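You operate a simulated robot arm through the tools that you are given. There is no shell and no other tool.

Carry out the task below with a simulated robot arm. There is one attempt and no reset: what you move stays moved.

## Task
Tighten both fitted nuts about a quarter turn with the small socket.
Fine: board knob on first, off again after both; socket back in its slot. Set down upright: small socket.

It is judged by the outcome, as a careful person would: the job done as asked, and still so three seconds after it is handed in. It fails if anything else is knocked over, pushed out of place, dropped, spilled or broken.

## Robot
A 6-joint arm with a two-finger parallel gripper, fixed in place. Base frame: the origin is on the floor under the middle of its stand, x ahead of it, y to its left, z up; the work surface is at about z = 0.85. Lengths are in m, angles in degrees, forces in N, time in s.
With the tool pointing down near the work surface it reaches from about 0.46 to 0.88 m from the base axis. Its first joint turns from -115.0 to 115.0 degrees. Payload 4.2 kg.
Tool frame: the origin (TCP) lies between the finger pads and is the grasp point; the fingertips stand 0.023 m ahead of it; z points along the fingers, y is the line along which they close. The gripper opens to 0.094 m. The fingers are 0.038 m wide and 0.01 m thick; the gripper's body (0.054 by 0.096 m) begins 0.039 m behind the TCP.
Orientation is told as [roll, pitch, yaw] about the base's x, y, z axes, in that order, counted from this pose: with the fingers straight down and closing along the base's y, the tool's x points along the base's -x, its y along +y and its z along -z.

## Interface
- The arm moves only by the tool apply_moves. Its argument "series" is a list of rows, each an object of numbers (a shift or turn left out is 0, a gripper value left out holds the last): "dx", "dy", "dz": the shift along the tool's x, y, z in mm; "wx", "wy", "wz": the turn, a rotation vector about the tool's x, y, z in degrees; "hand": the finger opening in mm, from 0 to 94. In form: [{"dx": .., "dy": .., "dz": .., "wx": .., "wy": .., "wz": .., "hand": ..}, ...]. A call has 1 to 20 rows; each row is the pose to reach, as a shift and turn from the pose commanded when the call began, along the tool's axes at that moment. A row lasts 0.2 s, in which the tool goes at most 0.05 m and 8.6 degrees; a call with a longer step from one row to the next is refused whole, and so is a gripper value outside its range. Where a pose cannot be reached the arm comes as near as it can. A force on the tool above 40 N (or 10 N above the force at the start of the call, whichever is more), or a blocked arm, ends the call early, and 0.2 s more pass. The fingers move at their own pace (about 0.108 m/s each) and stop on an object; they squeeze with about 33 N. The grip force told is the motor's: it shows also when the fingers shut on nothing. Time passes only in rows, and 0.2 s behind the last, so rows that repeat a pose let the fingers close. It gives the time, the measured TCP pose, the force on the tool (base axes), the opening and the grip force at its end, in the units of the frame above (readings bear some noise), with the torque about the TCP (base axes, N m) and any sound that the robot's microphone picked up, and new pictures: "show" is both (left out), scene, wrist or none.
- Cameras (640 x 400 px; columns grow to the right, rows downward): "scene" is fixed at [0.0492, 0.6495, 1.638]; the picture's right is [-0.66, -0.75, 0.00], its down [-0.48, 0.42, -0.77] and it looks along [0.58, -0.51, -0.63] (base axes); focal length 317 px, centre (320, 200). "wrist" rides on the gripper at [0.086, 0.016, -0.075] in the tool frame; the picture's right is [-0.18, 0.98, 0.00], its down [-0.58, -0.11, -0.81] and it looks along [-0.79, -0.15, 0.59] (tool axes); focal length 243 px, centre (320, 200). There is no depth. A picture from a camera that has moved, and an enlarged one, comes with that camera's place and axes in the base frame and with its lens.
- slide_trunk(by): slides the trunk up (or, below 0, down) by that many m; the arm rides with it, the base frame stays. It gives what a move gives, with no picture.
- enlarge(camera, box): a new picture of the part [left, top, right, bottom] of that camera's present view, enlarged. No time passes.
- finish_job(): hands the job in; it is judged then, once.

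Places have to be worked out from the pictures, the camera data and where the tool is seen. Open the gripper and draw the arm clear of the work before you hand the job in, unless the task says otherwise.

The tools are called after "Request:" as a command line: name --argument value ..., lists and objects as JSON in quotes. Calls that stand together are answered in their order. apply_moves: Moves the arm, as the interface text tells. Its arguments: {"type":"object","properties":{"series":{"type":"array","items":{"type":"object","properties":{"dx":{"type":"number"},"dy":{"type":"number"},"dz":{"type":"number"},"wx":{"type":"number"},"wy":{"type":"number"},"wz":{"type":"number"},"hand":{"type":"number"}}}},"show":{"type":"string","enum":["both","scene","wrist","none"]}},"required":["series"]} The other tools are called the same way: slide_trunk (by) moves the trunk up or down; enlarge (camera, box) takes an enlarged picture of a part of a camera's view; finish_job () hands the job in.

At the start:

```text
time_s: 0.0
position: [0.4996, 0.0621, 1.1894]
tool_rot: [-0.1, 0.0, 0.0]
force: [-0.2, -0.7, -0.2]
wrist_torque: [-0.02, -0.02, 0.01]
gripper_width: 0.0942
grip_force: 0.1
trunk travel left (down, up): [-0.775, 0.215]
```

scene: 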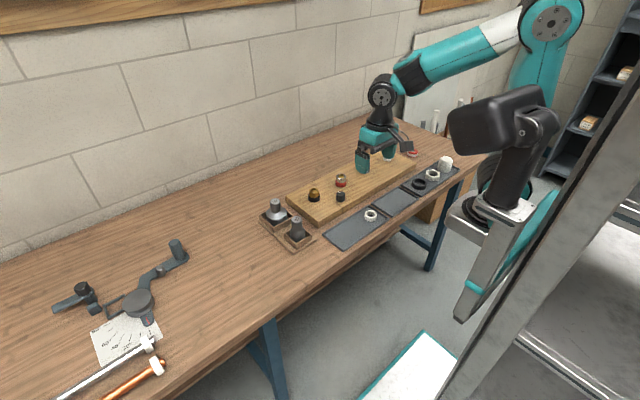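
wrist: 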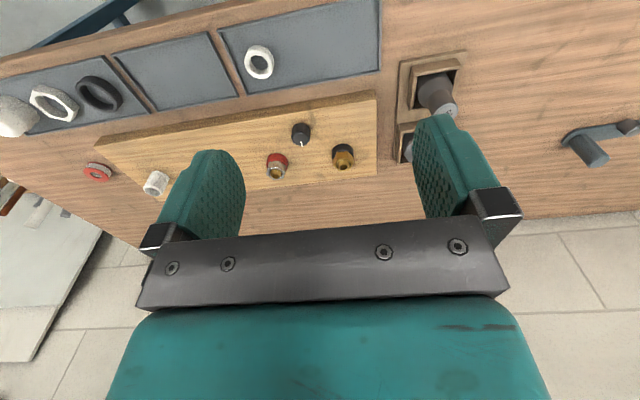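

I start by looking closer at the board, the sockets and the surroundings.

Request:
enlarge --camera "scene" --box '[240, 130, 480, 280]'

Request:
enlarge --camera "wrist" --box '[80, 80, 400, 280]'

Request:
enlarge --camera "wrist" --box '[360, 20, 520, 180]'

Request:
enlarge --camera "scene" --box '[40, 220, 220, 400]'

```text
2.67 times, centred on (360, 205) of scene
camera zoom: at [0.0492, 0.6495, 1.638], right [-0.66, -0.75, 0.0], down [-0.48, 0.42, -0.77], along [0.58, -0.51, -0.63], focal length 846 px, centre (213, 187)
```

zoom: 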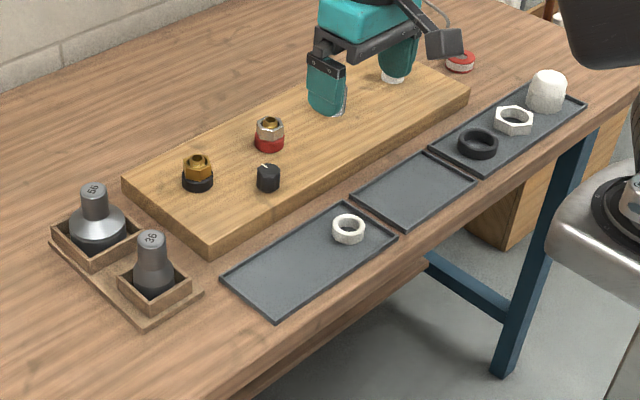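

```text
2.00 times, centred on (240, 180) of wrist
camera zoom: at [0.4127, 0.0778, 1.2632], right [0.18, 0.98, 0.0], down [0.58, -0.11, 0.81], along [0.79, -0.15, -0.59], focal length 485 px, centre (480, 240)
```

zoom: 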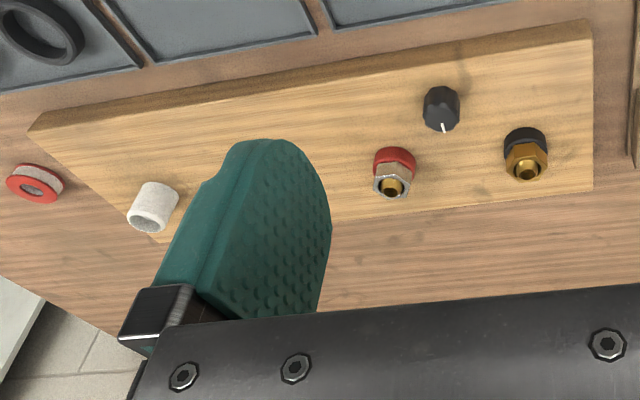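

```text
2.50 times, centred on (440, 100) of wrist
camera zoom: at [0.4127, 0.0778, 1.2632], right [0.18, 0.98, 0.0], down [0.58, -0.11, 0.81], along [0.79, -0.15, -0.59], focal length 606 px, centre (20, 450)
```

zoom: 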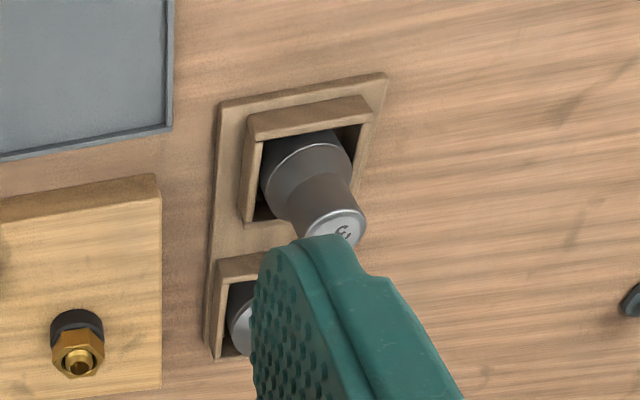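

```text
2.22 times, centred on (130, 310) of scene
camera zoom: at [0.0492, 0.6495, 1.638], right [-0.66, -0.75, 0.0], down [-0.48, 0.42, -0.77], along [0.58, -0.51, -0.63], focal length 705 px, centre (742, -44)
```

zoom: 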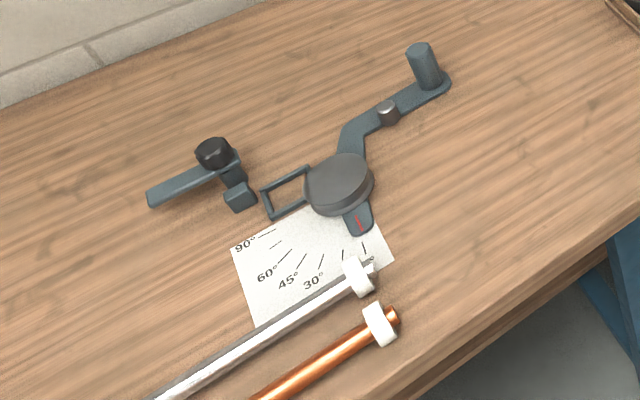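

The small socket (marked 36) stands in the holder nearer the base at roughly (0.65, 0.22). The fitted nuts are near (0.75, 0.06) on the black base and (0.75, -0.074) on the red one, and the board knob is near (0.69, -0.01). I move in over the board, well above it, to see the knob and nuts more closely.

Request:
apply_moves --series '[{"dx": -24, "dy": -14, "dz": 28, "hand": 94}, {"dx": -48, "dy": -28, "dz": 56}, {"dx": -72, "dy": -43, "dz": 83}, {"dx": -96, "dy": -58, "dz": 111}, {"dx": -120, "dy": -72, "dz": 139}, {"dx": -120, "dy": -72, "dz": 139}]'

```text
time_s: 1.4
position: [0.6185, -0.0097, 1.0511]
tool_rot: [0.0, 0.0, 0.0]
force: [-0.2, 0.1, 0.3]
wrist_torque: [-0.01, 0.03, -0.01]
gripper_width: 0.0938
grip_force: 0.0
trunk travel left (down, up): [-0.775, 0.215]
camera wrist: at [0.5331, 0.0053, 1.126], right [0.18, 0.98, 0.0], down [0.58, -0.11, 0.81], along [0.79, -0.15, -0.59], focal length 243 px, centre (320, 200)
```

scene: 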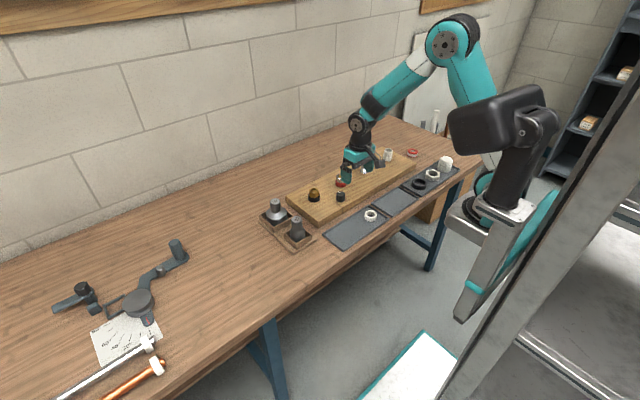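
wrist: 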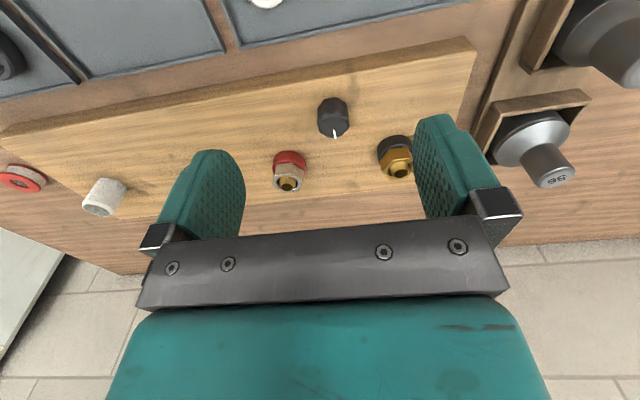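

The view is closer now; I enlarge the knob, the nuts and the socket to read their details.

Request:
enlarge --camera "wrist" --box '[260, 80, 420, 180]'

Request:
enlarge --camera "wrist" --box '[480, 90, 640, 190]'

Request:
enlarge --camera "scene" --box '[290, 160, 370, 210]'

Request:
enlarge --camera "scene" --box '[250, 190, 330, 250]'

```text
4.00 times, centred on (340, 130) of wrist
camera zoom: at [0.5331, 0.0053, 1.126], right [0.18, 0.98, 0.0], down [0.58, -0.11, 0.81], along [0.79, -0.15, -0.59], focal length 970 px, centre (240, 480)
```

zoom: 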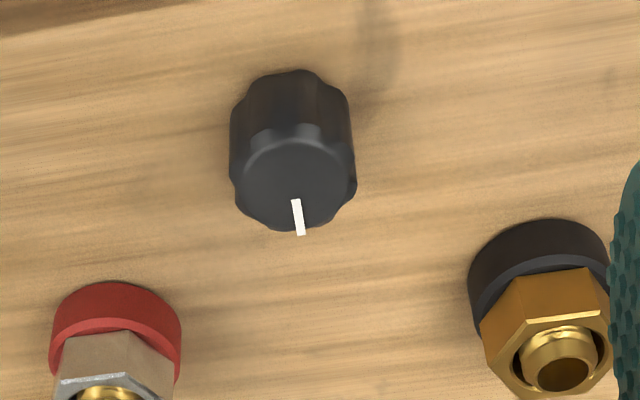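

```text
4.00 times, centred on (560, 140) of wrist
camera zoom: at [0.5331, 0.0053, 1.126], right [0.18, 0.98, 0.0], down [0.58, -0.11, 0.81], along [0.79, -0.15, -0.59], focal length 970 px, centre (-640, 440)
```

zoom: 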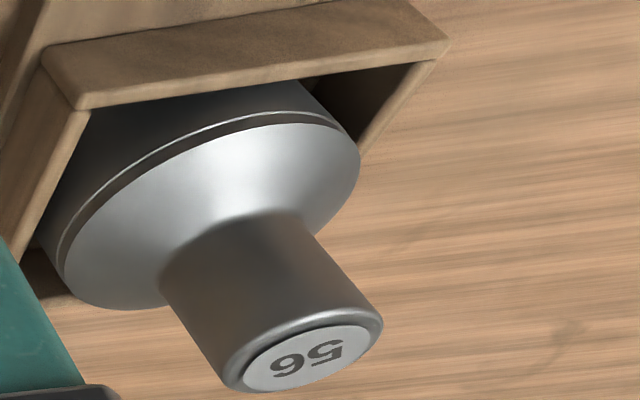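

```text
8.00 times, centred on (330, 185) of scene
camera zoom: at [0.0492, 0.6495, 1.638], right [-0.66, -0.75, 0.0], down [-0.48, 0.42, -0.77], along [0.58, -0.51, -0.63], focal length 2539 px, centre (240, 320)
```

zoom: 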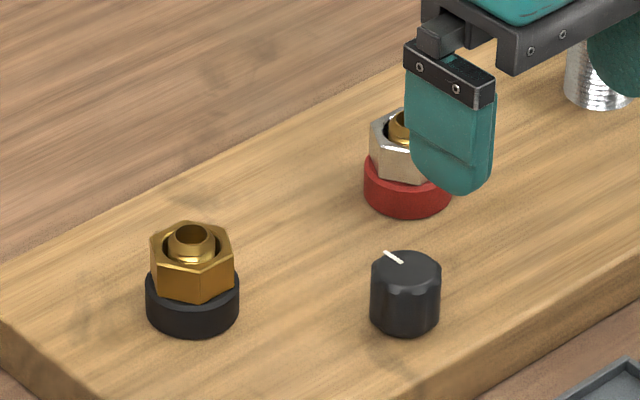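

```text
6.67 times, centred on (290, 220) of scene
camera zoom: at [0.0492, 0.6495, 1.638], right [-0.66, -0.75, 0.0], down [-0.48, 0.42, -0.77], along [0.58, -0.51, -0.63], focal length 2116 px, centre (520, 67)
```

zoom: 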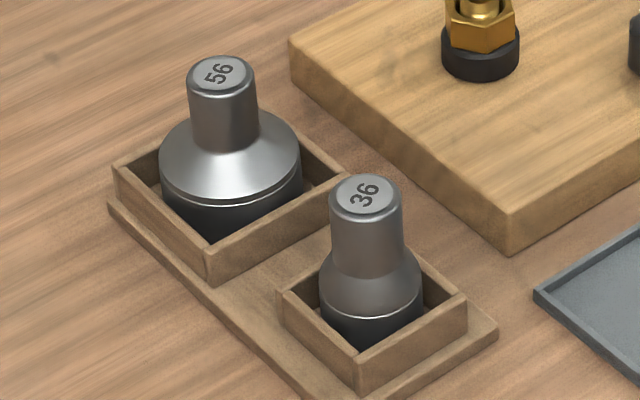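

The knob's white pointer faces +x (away from the base), and no on/off marks are seen so far. I go closer to the red-based nut to check the nut details (notches, marks) and the board around it.

Request:
apply_moves --series '[{"dx": -20, "dy": -22, "dz": 17}, {"dx": -40, "dy": -44, "dz": 34}, {"dx": -60, "dy": -65, "dz": 50}, {"dx": -60, "dy": -65, "dz": 50}]' --show "both"

Request:
enlarge --camera "wrist" --box '[240, 90, 400, 190]'

Request:
enlarge --camera "wrist" --box '[60, 40, 260, 165]'

```text
time_s: 2.4
position: [0.6779, -0.0769, 1.0008]
tool_rot: [0.0, 0.0, 0.1]
force: [-0.5, 0.1, -0.4]
wrist_torque: [0.0, 0.01, 0.0]
gripper_width: 0.0942
grip_force: 0.0
trunk travel left (down, up): [-0.775, 0.215]
camera wrist: at [0.5922, -0.0603, 1.0763], right [0.18, 0.98, 0.0], down [0.58, -0.11, 0.81], along [0.79, -0.15, -0.59], focal length 243 px, centre (320, 200)
```

scene: 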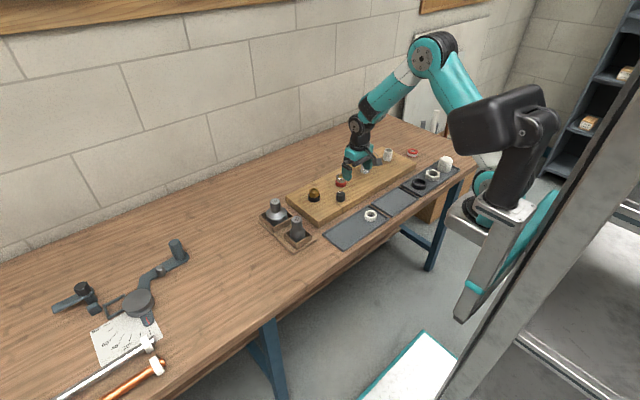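
wrist: 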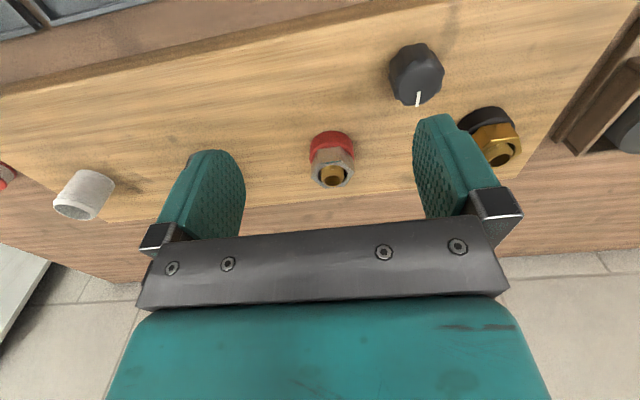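

```text
4.00 times, centred on (320, 140) of wrist
camera zoom: at [0.5922, -0.0603, 1.0763], right [0.18, 0.98, 0.0], down [0.58, -0.11, 0.81], along [0.79, -0.15, -0.59], focal length 970 px, centre (320, 440)
```

zoom: 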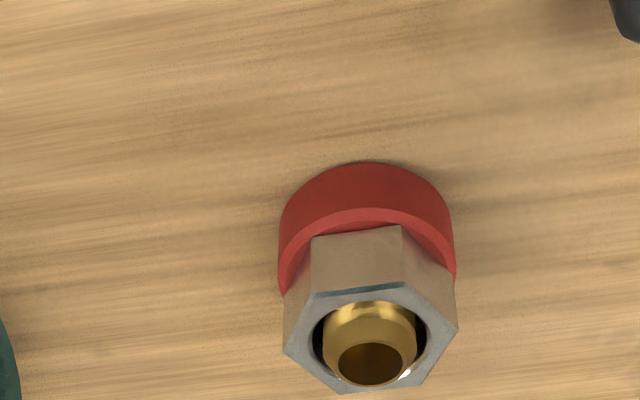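

```text
3.20 times, centred on (160, 102) of wrist
camera zoom: at [0.5922, -0.0603, 1.0763], right [0.18, 0.98, 0.0], down [0.58, -0.11, 0.81], along [0.79, -0.15, -0.59], focal length 776 px, centre (832, 512)
```

zoom: 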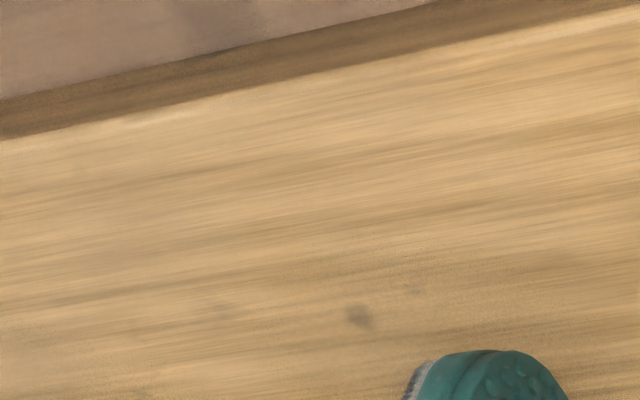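

No notches show on the red-based nut, so it looks like a plain right-hand nut. I zoom on the knob and the brass nut in this view to fix their places and heights.

Request:
enlarge --camera "wrist" --box '[370, 20, 530, 120]'

Request:
enlarge --camera "wrist" --box '[440, 80, 560, 180]'

Request:
enlarge --camera "scene" --box '[300, 165, 364, 205]'

Request:
enlarge --camera "scene" --box '[360, 130, 480, 205]'

```text
4.00 times, centred on (450, 70) of wrist
camera zoom: at [0.5922, -0.0603, 1.0763], right [0.18, 0.98, 0.0], down [0.58, -0.11, 0.81], along [0.79, -0.15, -0.59], focal length 970 px, centre (-200, 720)
```

zoom: 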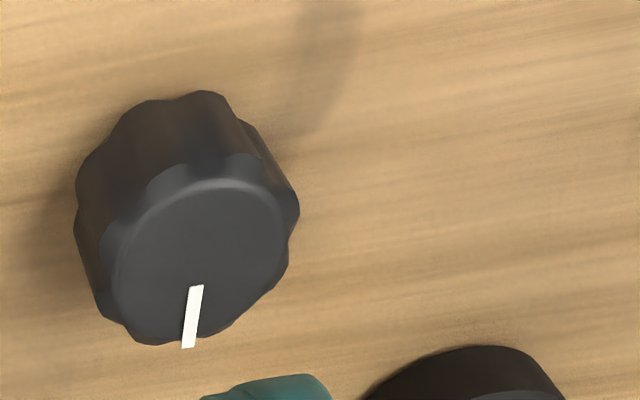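

```text
4.00 times, centred on (500, 130) of wrist
camera zoom: at [0.5922, -0.0603, 1.0763], right [0.18, 0.98, 0.0], down [0.58, -0.11, 0.81], along [0.79, -0.15, -0.59], focal length 970 px, centre (-400, 480)
```

zoom: 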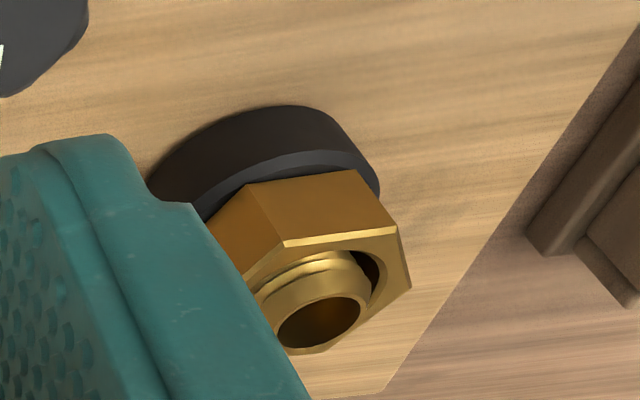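

```text
10.00 times, centred on (332, 185) of scene
camera zoom: at [0.0492, 0.6495, 1.638], right [-0.66, -0.75, 0.0], down [-0.48, 0.42, -0.77], along [0.58, -0.51, -0.63], focal length 3174 px, centre (200, 350)
```

zoom: 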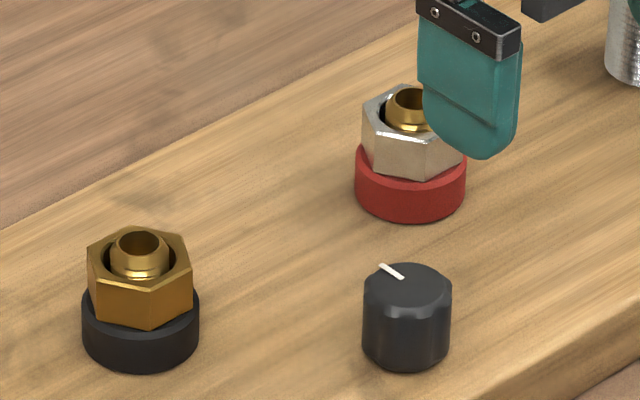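

```text
5.33 times, centred on (420, 168) of scene
camera zoom: at [0.0492, 0.6495, 1.638], right [-0.66, -0.75, 0.0], down [-0.48, 0.42, -0.77], along [0.58, -0.51, -0.63], focal length 1693 px, centre (-213, 373)
```

zoom: 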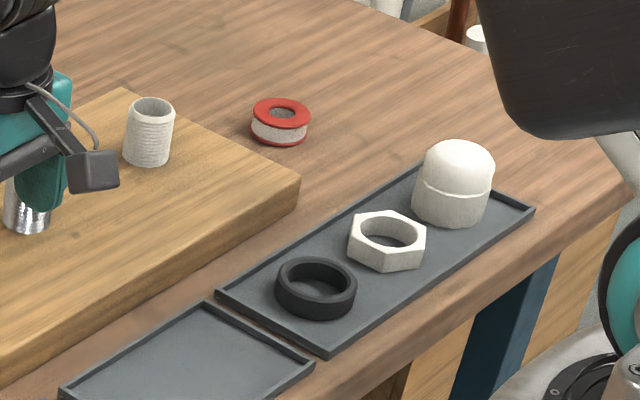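

I put the knob top at about (0.687, -0.010, 0.919) with the board top near z = 0.89, and the stub tops at about (0.755, 0.057) and (0.755, -0.080), z = 0.935. I line up above the knob with the fingers at 60 mm and check before descending.

Request:
apply_moves --series '[{"dx": -5, "dy": 34, "dz": 0, "hand": 60}, {"dx": -9, "dy": 67, "dz": 0, "hand": 60}, {"dx": -9, "dy": 67, "dz": 25, "hand": 60}, {"dx": -9, "dy": 67, "dz": 25, "hand": 60}]'

Request:
enlarge --camera "wrist" --box '[240, 80, 400, 180]'

Request:
enlarge --camera "scene" --box '[290, 145, 386, 205]'

```text
time_s: 3.4
position: [0.6882, -0.0052, 0.978]
tool_rot: [0.0, 0.0, -0.1]
force: [-0.3, -0.3, -1.1]
wrist_torque: [-0.03, 0.05, 0.01]
gripper_width: 0.0599
grip_force: 0.0
trunk travel left (down, up): [-0.775, 0.215]
camera wrist: at [0.6024, 0.0101, 1.0526], right [0.18, 0.98, 0.0], down [0.58, -0.11, 0.81], along [0.79, -0.15, -0.59], focal length 243 px, centre (320, 200)
```

scene: 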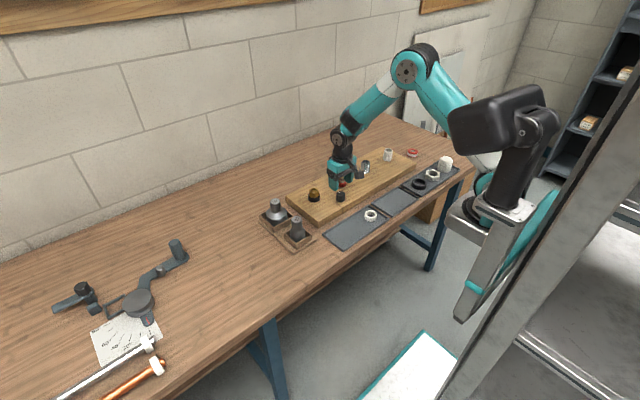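
wrist: 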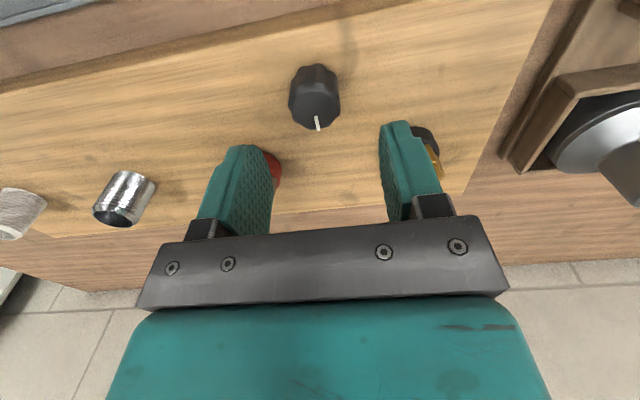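

```text
4.00 times, centred on (320, 130) of wrist
camera zoom: at [0.6024, 0.0101, 1.0526], right [0.18, 0.98, 0.0], down [0.58, -0.11, 0.81], along [0.79, -0.15, -0.59], focal length 970 px, centre (320, 480)
```

zoom: 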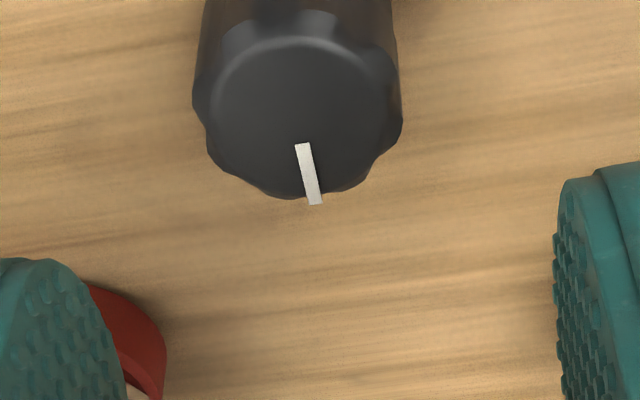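

```text
6.67 times, centred on (338, 175) of scene
camera zoom: at [0.0492, 0.6495, 1.638], right [-0.66, -0.75, 0.0], down [-0.48, 0.42, -0.77], along [0.58, -0.51, -0.63], focal length 2116 px, centre (200, 367)
```

zoom: 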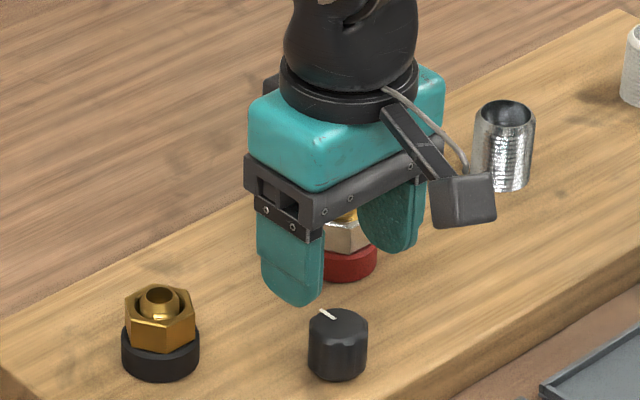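

The knob sits about 3 mm to −y and 1–2 mm nearer the base than the tool axis. I correct that, descend so the fingertips straddle the knob, and close.

Request:
apply_moves --series '[{"dx": 1.5, "dy": -3.4, "dz": 20, "hand": 60}, {"dx": 1.5, "dy": -3.4, "dz": 40, "hand": 60}, {"dx": 1.5, "dy": -3.4, "dz": 52, "hand": 60}, {"dx": 1.5, "dy": -3.4, "dz": 52, "hand": 60}]'

Request:
enlarge --camera "wrist" --box '[240, 80, 400, 180]'

Request:
enlarge --camera "scene" --box '[290, 150, 386, 210]'

```text
time_s: 4.4
position: [0.6875, -0.0114, 0.9225]
tool_rot: [0.0, 0.0, 0.1]
force: [0.7, -0.3, -0.5]
wrist_torque: [-0.03, 0.02, -0.03]
gripper_width: 0.0601
grip_force: 0.0
trunk travel left (down, up): [-0.775, 0.215]
camera wrist: at [0.6007, 0.0053, 0.9976], right [0.18, 0.98, 0.0], down [0.58, -0.11, 0.81], along [0.79, -0.15, -0.59], focal length 243 px, centre (320, 200)
```

scene: 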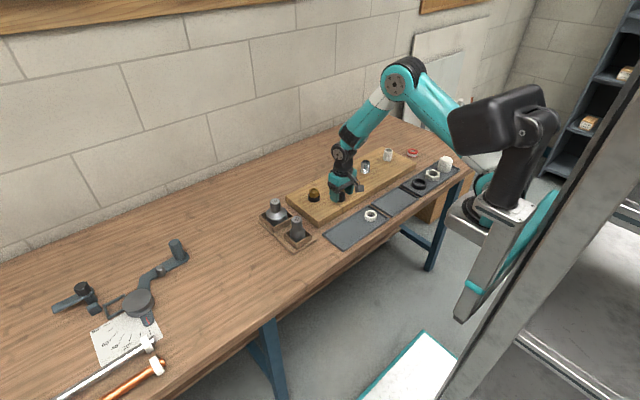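
wrist: 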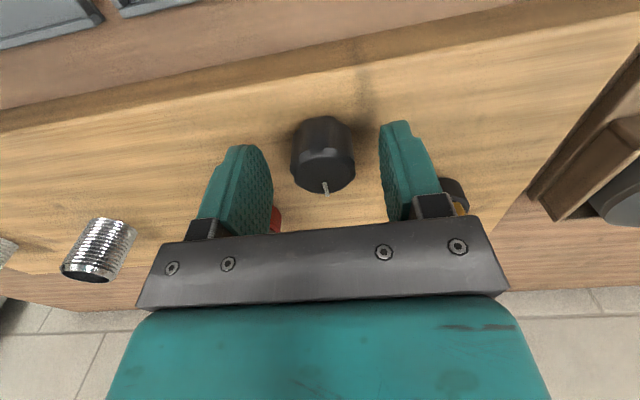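

```text
4.00 times, centred on (320, 130) of wrist
camera zoom: at [0.6007, 0.0053, 0.9976], right [0.18, 0.98, 0.0], down [0.58, -0.11, 0.81], along [0.79, -0.15, -0.59], focal length 970 px, centre (320, 480)
```

zoom: 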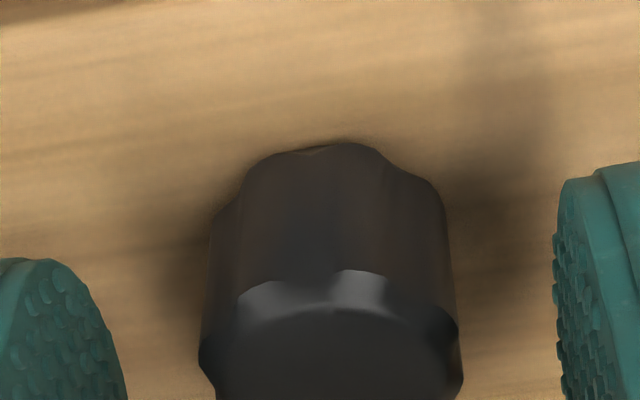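

```text
6.67 times, centred on (338, 180) of scene
camera zoom: at [0.0492, 0.6495, 1.638], right [-0.66, -0.75, 0.0], down [-0.48, 0.42, -0.77], along [0.58, -0.51, -0.63], focal length 2116 px, centre (200, 333)
```

zoom: 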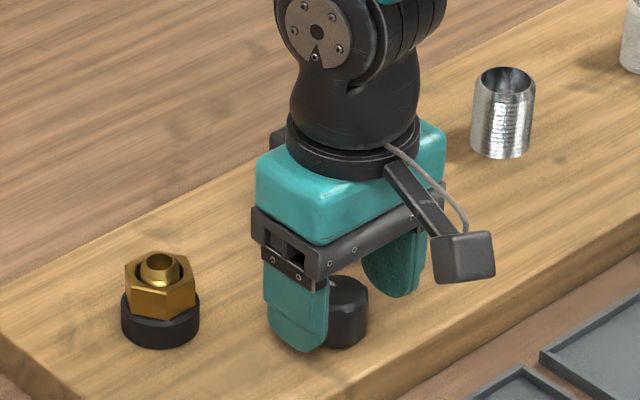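

The knob is well between the fingers, about 3 mm nearer the base than the tool axis. I shift for that and close on it.

Request:
apply_moves --series '[{"dx": 3, "dy": 1, "dz": 0, "hand": 60}, {"dx": 3, "dy": 1, "dz": 0, "hand": 40}, {"dx": 3, "dy": 1, "dz": 0, "hand": 20}, {"dx": 3, "dy": 1, "dz": 0, "hand": 20}, {"dx": 3, "dy": 1, "dz": 0, "hand": 20}]'

Request:
enlarge --camera "wrist" --box '[240, 110, 400, 210]'

```text
time_s: 5.6
position: [0.6845, -0.0104, 0.9226]
tool_rot: [0.0, 0.0, 0.1]
force: [1.3, 2.3, -0.5]
wrist_torque: [-0.33, -0.34, -0.02]
gripper_width: 0.0325
grip_force: 44.9
trunk travel left (down, up): [-0.775, 0.215]
camera wrist: at [0.5984, 0.0063, 0.9976], right [0.18, 0.98, 0.0], down [0.58, -0.11, 0.81], along [0.79, -0.15, -0.59], focal length 243 px, centre (320, 200)
```

scene: 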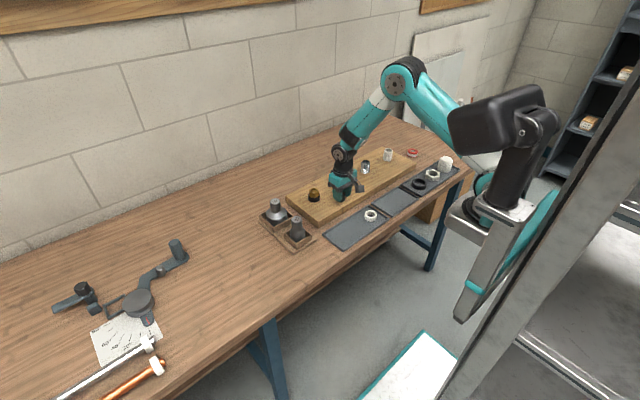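
wrist: 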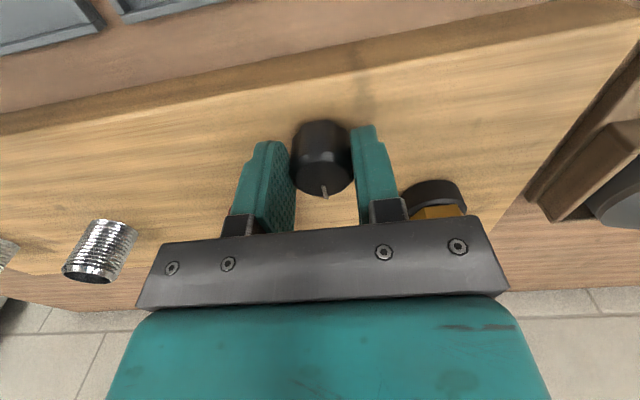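

```text
4.00 times, centred on (320, 160) of wrist
camera zoom: at [0.5984, 0.0063, 0.9976], right [0.18, 0.98, 0.0], down [0.58, -0.11, 0.81], along [0.79, -0.15, -0.59], focal length 970 px, centre (320, 360)
```

zoom: 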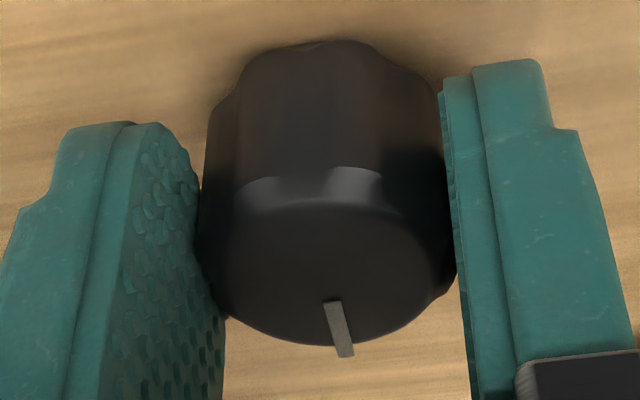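

The knob is gripped (32.5 mm). I try turning it clockwise seen from above (positive wz) by about 25° and watch the torque and sound.

Request:
apply_moves --series '[{"dx": 0, "dy": 0, "dz": 0, "wz": 6, "hand": 20}, {"wz": 12, "hand": 20}, {"wz": 18, "hand": 20}, {"wz": 25, "hand": 20}, {"wz": 25, "hand": 20}]'

Request:
enlarge --camera "wrist" --box '[240, 110, 400, 210]'

```text
time_s: 6.8
position: [0.6843, -0.0073, 0.9231]
tool_rot: [0.4, -0.2, -24.9]
force: [10.6, 28.8, 16.3]
wrist_torque: [-0.01, 0.29, 0.16]
gripper_width: 0.0328
grip_force: 45.2
trunk travel left (down, up): [-0.775, 0.215]
camera wrist: at [0.6133, 0.0431, 0.9974], right [0.58, 0.81, 0.01], down [0.48, -0.35, 0.81], along [0.66, -0.47, -0.59], focal length 243 px, centre (320, 200)
```

scene: 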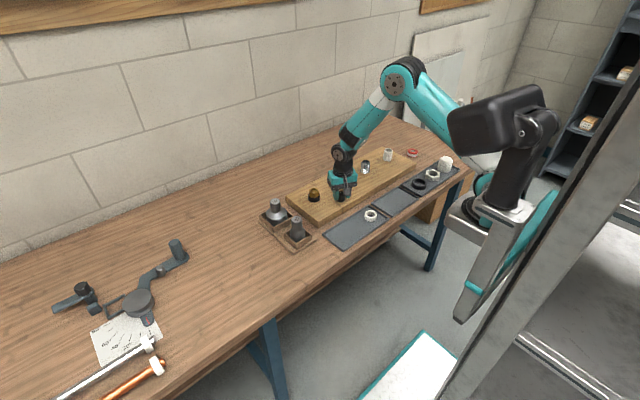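
wrist: 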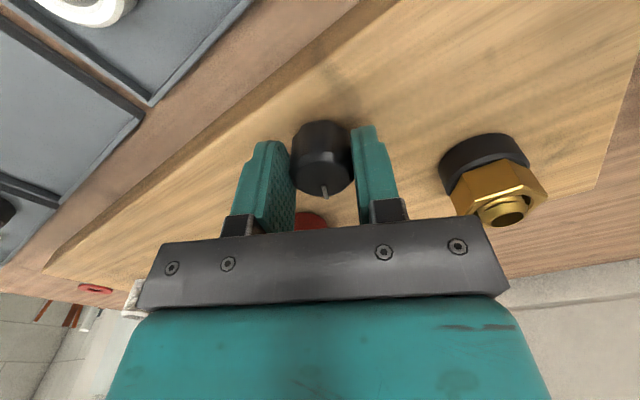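

```text
4.00 times, centred on (320, 160) of wrist
camera zoom: at [0.6133, 0.0431, 0.9974], right [0.58, 0.81, 0.01], down [0.48, -0.35, 0.81], along [0.66, -0.47, -0.59], focal length 970 px, centre (320, 360)
```

zoom: 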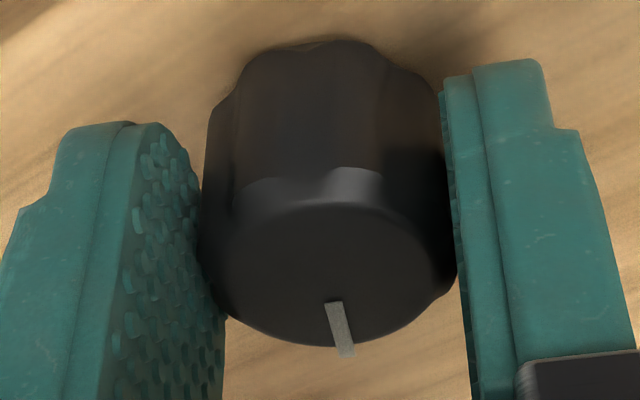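

The knob turns with the gripper, but a 30 N side force along the closing axis tells me the knob's axis lies about 7 mm farther from the base than my tool axis. I relieve that, open slightly, and re-centre along the tool's x.

Request:
apply_moves --series '[{"dx": 0, "dy": 3, "dz": 0, "hand": 20}, {"dx": 0, "dy": 3, "dz": 0, "hand": 48}, {"dx": 0, "dy": 3, "dz": 0, "hand": 48}, {"dx": -6, "dy": 3, "dz": 0, "hand": 48}, {"dx": -6, "dy": 3, "dz": 0, "hand": 48}]'

Request:
enlarge --camera "wrist" --box '[240, 110, 400, 210]'

Request:
enlarge --camera "scene" --box '[290, 150, 386, 210]'

```text
time_s: 8.0
position: [0.6907, -0.0096, 0.92]
tool_rot: [-0.1, 0.0, -24.9]
force: [-1.0, -0.1, 0.5]
wrist_torque: [0.04, -0.01, 0.0]
gripper_width: 0.0481
grip_force: 0.0
trunk travel left (down, up): [-0.775, 0.215]
camera wrist: at [0.6197, 0.0412, 0.9959], right [0.58, 0.81, 0.0], down [0.48, -0.34, 0.81], along [0.66, -0.47, -0.59], focal length 243 px, centre (320, 200)
```

scene: 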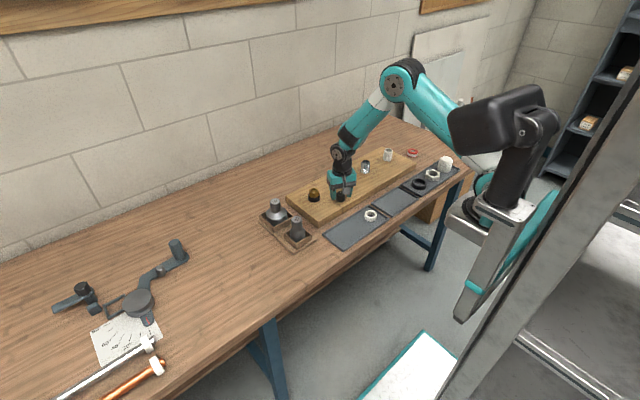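
wrist: 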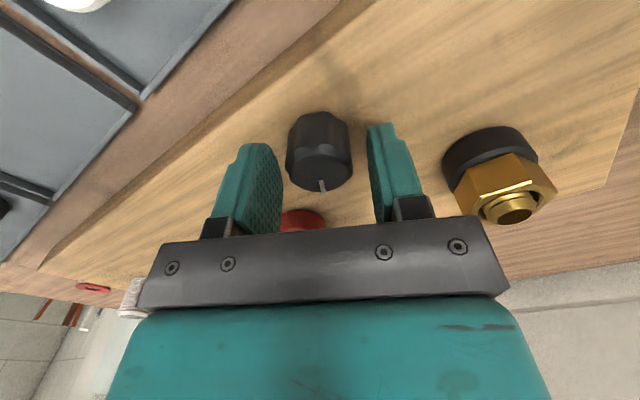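

```text
4.00 times, centred on (320, 160) of wrist
camera zoom: at [0.6197, 0.0412, 0.9959], right [0.58, 0.81, 0.0], down [0.48, -0.34, 0.81], along [0.66, -0.47, -0.59], focal length 970 px, centre (320, 360)
```

zoom: 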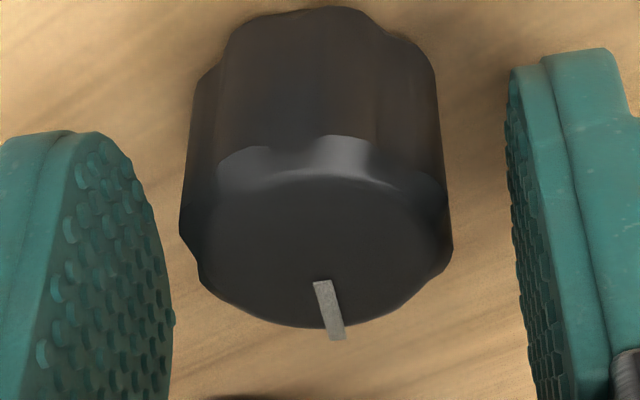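

```text
6.67 times, centred on (338, 180) of scene
camera zoom: at [0.0492, 0.6495, 1.638], right [-0.66, -0.75, 0.0], down [-0.48, 0.42, -0.77], along [0.58, -0.51, -0.63], focal length 2116 px, centre (200, 333)
```

zoom: 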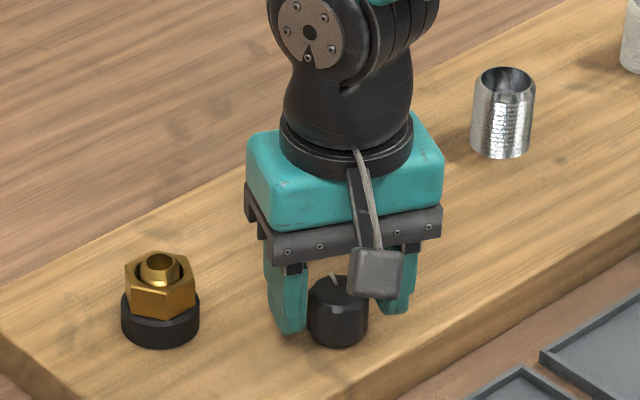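

Now the knob's top sits where the tool axis projects, so its axis is at about (0.691, -0.010). I re-grip and turn on clockwise another 30°.

Request:
apply_moves --series '[{"hand": 20}, {"hand": 20}, {"hand": 20}, {"wz": 7, "hand": 20}, {"wz": 15, "hand": 20}, {"wz": 22, "hand": 20}, {"wz": 30, "hand": 20}, {"wz": 30, "hand": 20}]'

Request:
enlarge --camera "wrist" --box '[240, 110, 400, 210]'

```text
time_s: 9.8
position: [0.6905, -0.0106, 0.9209]
tool_rot: [-0.1, 0.1, -55.1]
force: [5.0, -7.1, -23.5]
wrist_torque: [0.04, -0.74, -0.01]
gripper_width: 0.0327
grip_force: 45.0
trunk travel left (down, up): [-0.775, 0.215]
camera wrist: at [0.6547, 0.0697, 0.9959], right [0.91, 0.41, 0.0], down [0.24, -0.54, 0.81], along [0.33, -0.74, -0.59], focal length 243 px, centre (320, 200)
```

scene: 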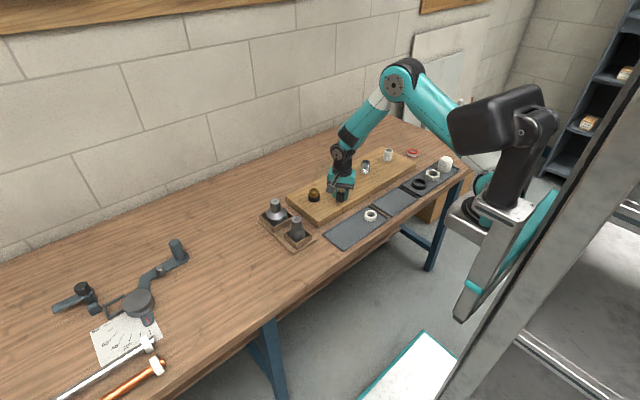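
wrist: 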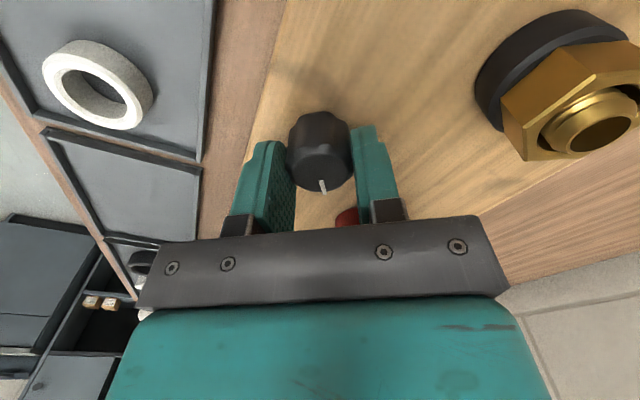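

```text
4.00 times, centred on (320, 160) of wrist
camera zoom: at [0.6547, 0.0697, 0.9959], right [0.91, 0.41, 0.0], down [0.24, -0.54, 0.81], along [0.33, -0.74, -0.59], focal length 970 px, centre (320, 360)
```

zoom: 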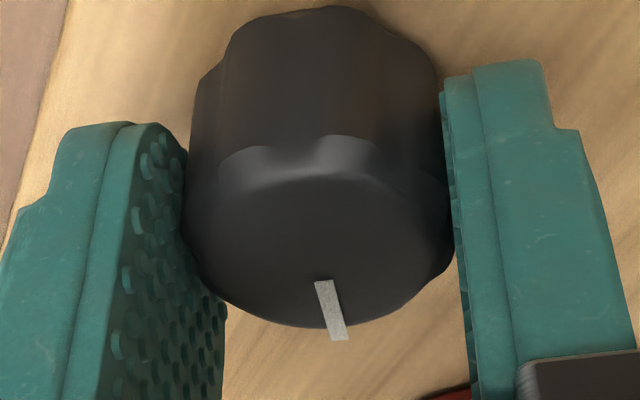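

The knob follows freely with low torque (now about 55° turned), no click yet. I carry on to a full 90° clockwise.

Request:
apply_moves --series '[{"dz": 1.5, "wz": 7, "hand": 20}, {"dz": 1.5, "wz": 14, "hand": 20}, {"dz": 1.5, "wz": 21, "hand": 20}, {"dz": 1.5, "wz": 28, "hand": 20}, {"dz": 1.5, "wz": 35, "hand": 20}, {"dz": 1.5, "wz": 35, "hand": 20}]'

Request:
enlarge --camera "wrist" --box '[240, 110, 400, 210]'

Request:
enlarge --camera "scene" --box '[290, 150, 386, 210]'

```text
time_s: 11.2
position: [0.6909, -0.01, 0.9191]
tool_rot: [0.1, -0.1, -90.1]
force: [6.2, -4.1, -8.9]
wrist_torque: [0.12, 0.37, 0.02]
gripper_width: 0.0326
grip_force: 45.0
trunk travel left (down, up): [-0.775, 0.215]
camera wrist: at [0.7067, 0.0758, 0.9959], right [0.98, -0.19, 0.0], down [-0.11, -0.58, 0.81], along [-0.15, -0.79, -0.59], focal length 243 px, centre (320, 200)
```

scene: 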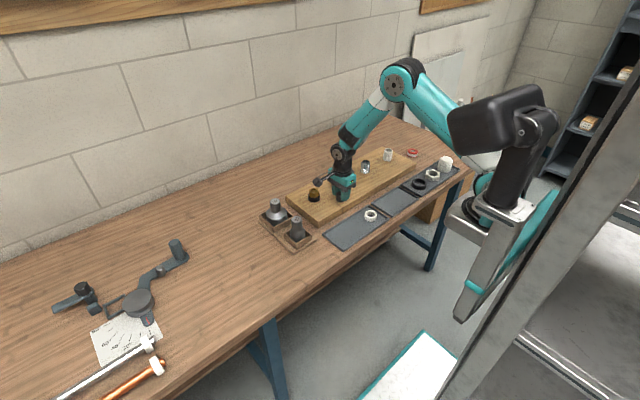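
wrist: 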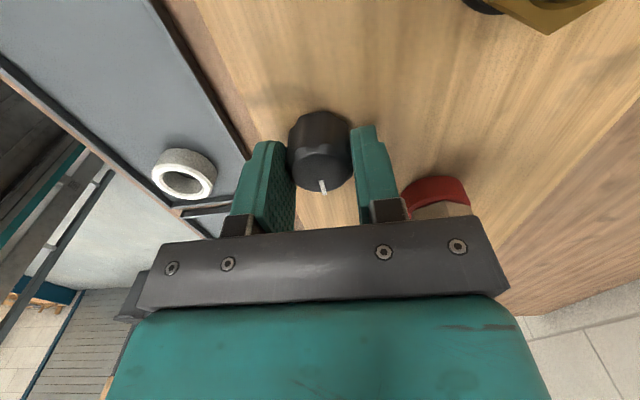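

```text
4.00 times, centred on (320, 160) of wrist
camera zoom: at [0.7067, 0.0758, 0.9959], right [0.98, -0.19, 0.0], down [-0.11, -0.58, 0.81], along [-0.15, -0.79, -0.59], focal length 970 px, centre (320, 360)
```

zoom: 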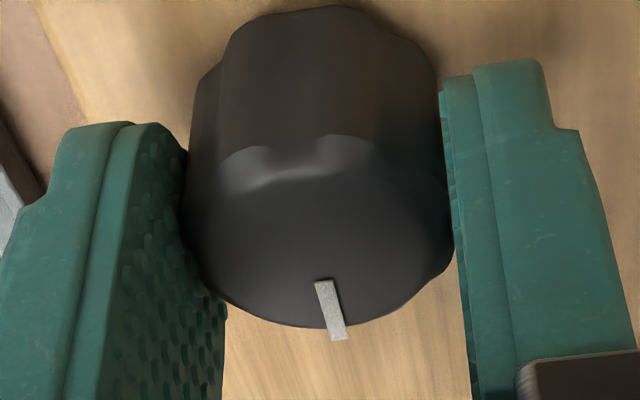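

```text
6.67 times, centred on (338, 180) of scene
camera zoom: at [0.0492, 0.6495, 1.638], right [-0.66, -0.75, 0.0], down [-0.48, 0.42, -0.77], along [0.58, -0.51, -0.63], focal length 2116 px, centre (200, 333)
```

zoom: 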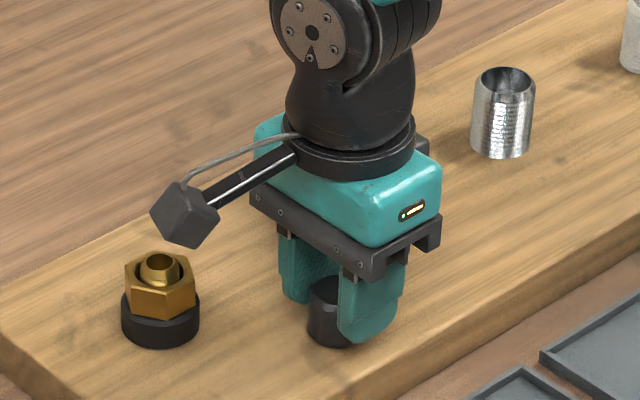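

At 90° there's still no stop and no sound. I test a few degrees more for an end stop.

Request:
apply_moves --series '[{"wz": 4, "hand": 20}, {"wz": 8, "hand": 20}, {"wz": 12, "hand": 20}, {"wz": 12, "hand": 20}]' --show "wrist"

Request:
enlarge --camera "wrist" --box '[240, 110, 400, 210]'

```text
time_s: 12.2
position: [0.6888, -0.0104, 0.922]
tool_rot: [0.0, 0.0, -102.0]
force: [4.7, 4.5, -4.6]
wrist_torque: [0.25, -0.07, 0.23]
gripper_width: 0.032
grip_force: 44.8
trunk travel left (down, up): [-0.775, 0.215]
camera wrist: at [0.724, 0.0707, 0.9963], right [0.92, -0.38, 0.0], down [-0.23, -0.55, 0.81], along [-0.31, -0.74, -0.59], focal length 243 px, centre (320, 200)
```

wrist: 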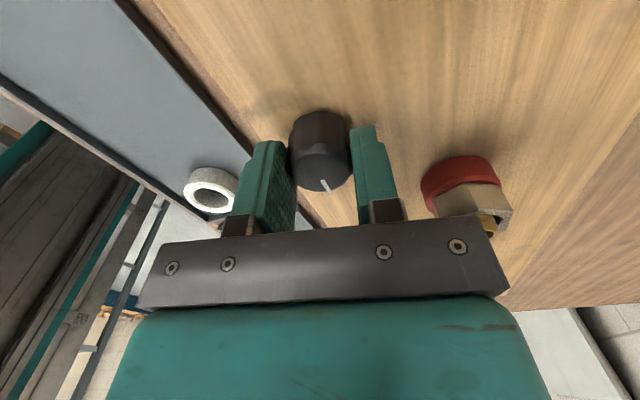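

```text
4.00 times, centred on (320, 160) of wrist
camera zoom: at [0.724, 0.0707, 0.9963], right [0.92, -0.38, 0.0], down [-0.23, -0.55, 0.81], along [-0.31, -0.74, -0.59], focal length 970 px, centre (320, 360)
```

zoom: 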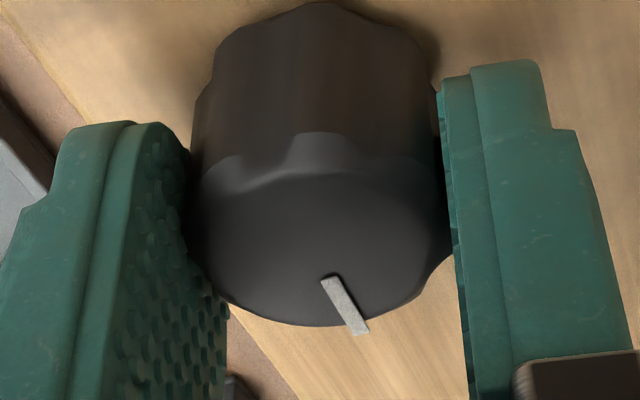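

The pointer slipped about 11° in the fingers and torque rose to 0.23 N·m: the knob has a stop at 90°, so it's fully on. I release it and rise straight up.

Request:
apply_moves --series '[{"hand": 60}, {"hand": 60}, {"dz": -40, "hand": 60}, {"dz": -80, "hand": 60}, {"dz": -110, "hand": 60}, {"dz": -110, "hand": 60}]'

Request:
enlarge --camera "scene" --box '[290, 150, 386, 210]'

Request:
enlarge --camera "scene" --box '[300, 165, 364, 205]'

```text
time_s: 13.6
position: [0.6902, -0.012, 1.03]
tool_rot: [0.0, 0.0, -102.0]
force: [-0.5, 0.5, -0.6]
wrist_torque: [0.04, -0.02, -0.02]
gripper_width: 0.0599
grip_force: 0.2
trunk travel left (down, up): [-0.775, 0.215]
camera wrist: at [0.7243, 0.069, 1.1052], right [0.92, -0.38, 0.0], down [-0.23, -0.55, 0.81], along [-0.31, -0.74, -0.59], focal length 243 px, centre (320, 200)
```

scene: 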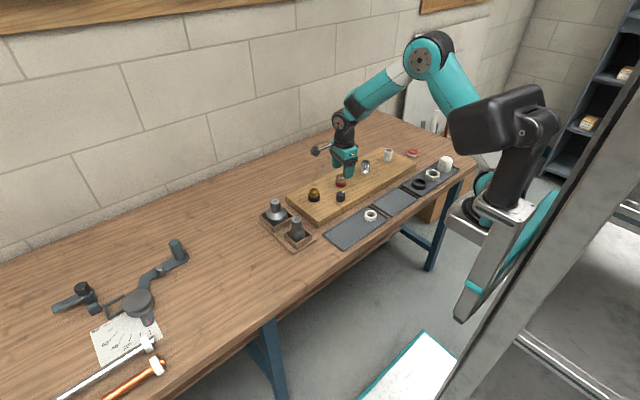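
wrist: 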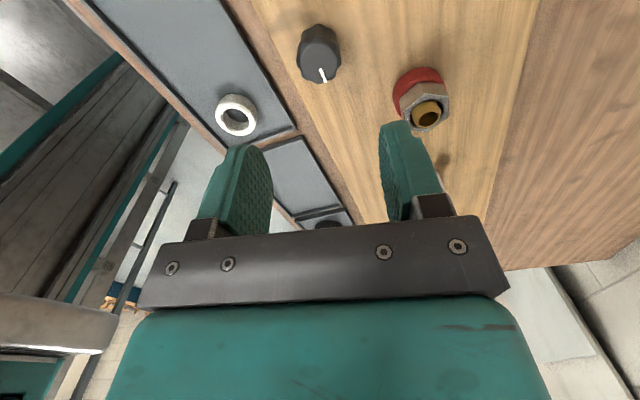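

```text
6.67 times, centred on (338, 180) of scene
camera zoom: at [0.0492, 0.6495, 1.638], right [-0.66, -0.75, 0.0], down [-0.48, 0.42, -0.77], along [0.58, -0.51, -0.63], focal length 2116 px, centre (200, 333)
```

zoom: 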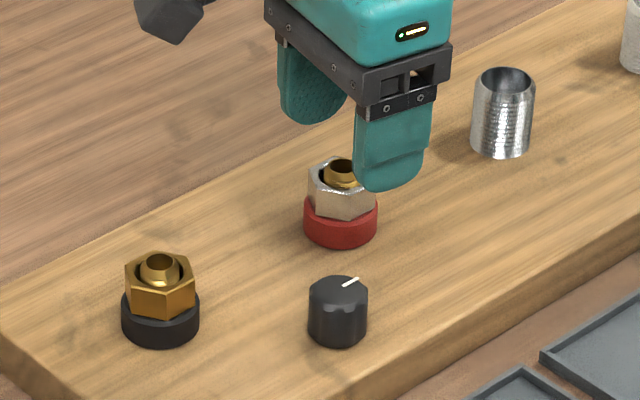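

```text
10.00 times, centred on (332, 185) of scene
camera zoom: at [0.0492, 0.6495, 1.638], right [-0.66, -0.75, 0.0], down [-0.48, 0.42, -0.77], along [0.58, -0.51, -0.63], focal length 3174 px, centre (200, 350)
```

zoom: 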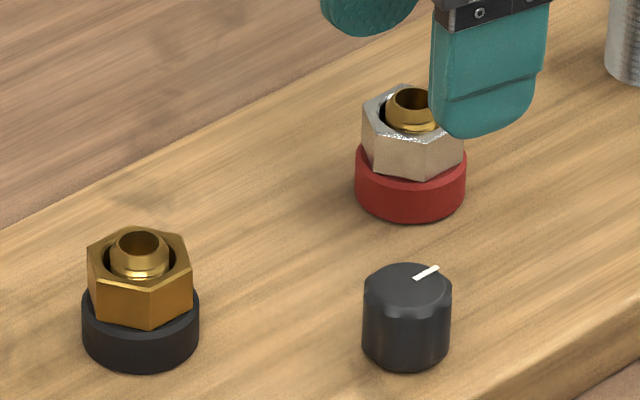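

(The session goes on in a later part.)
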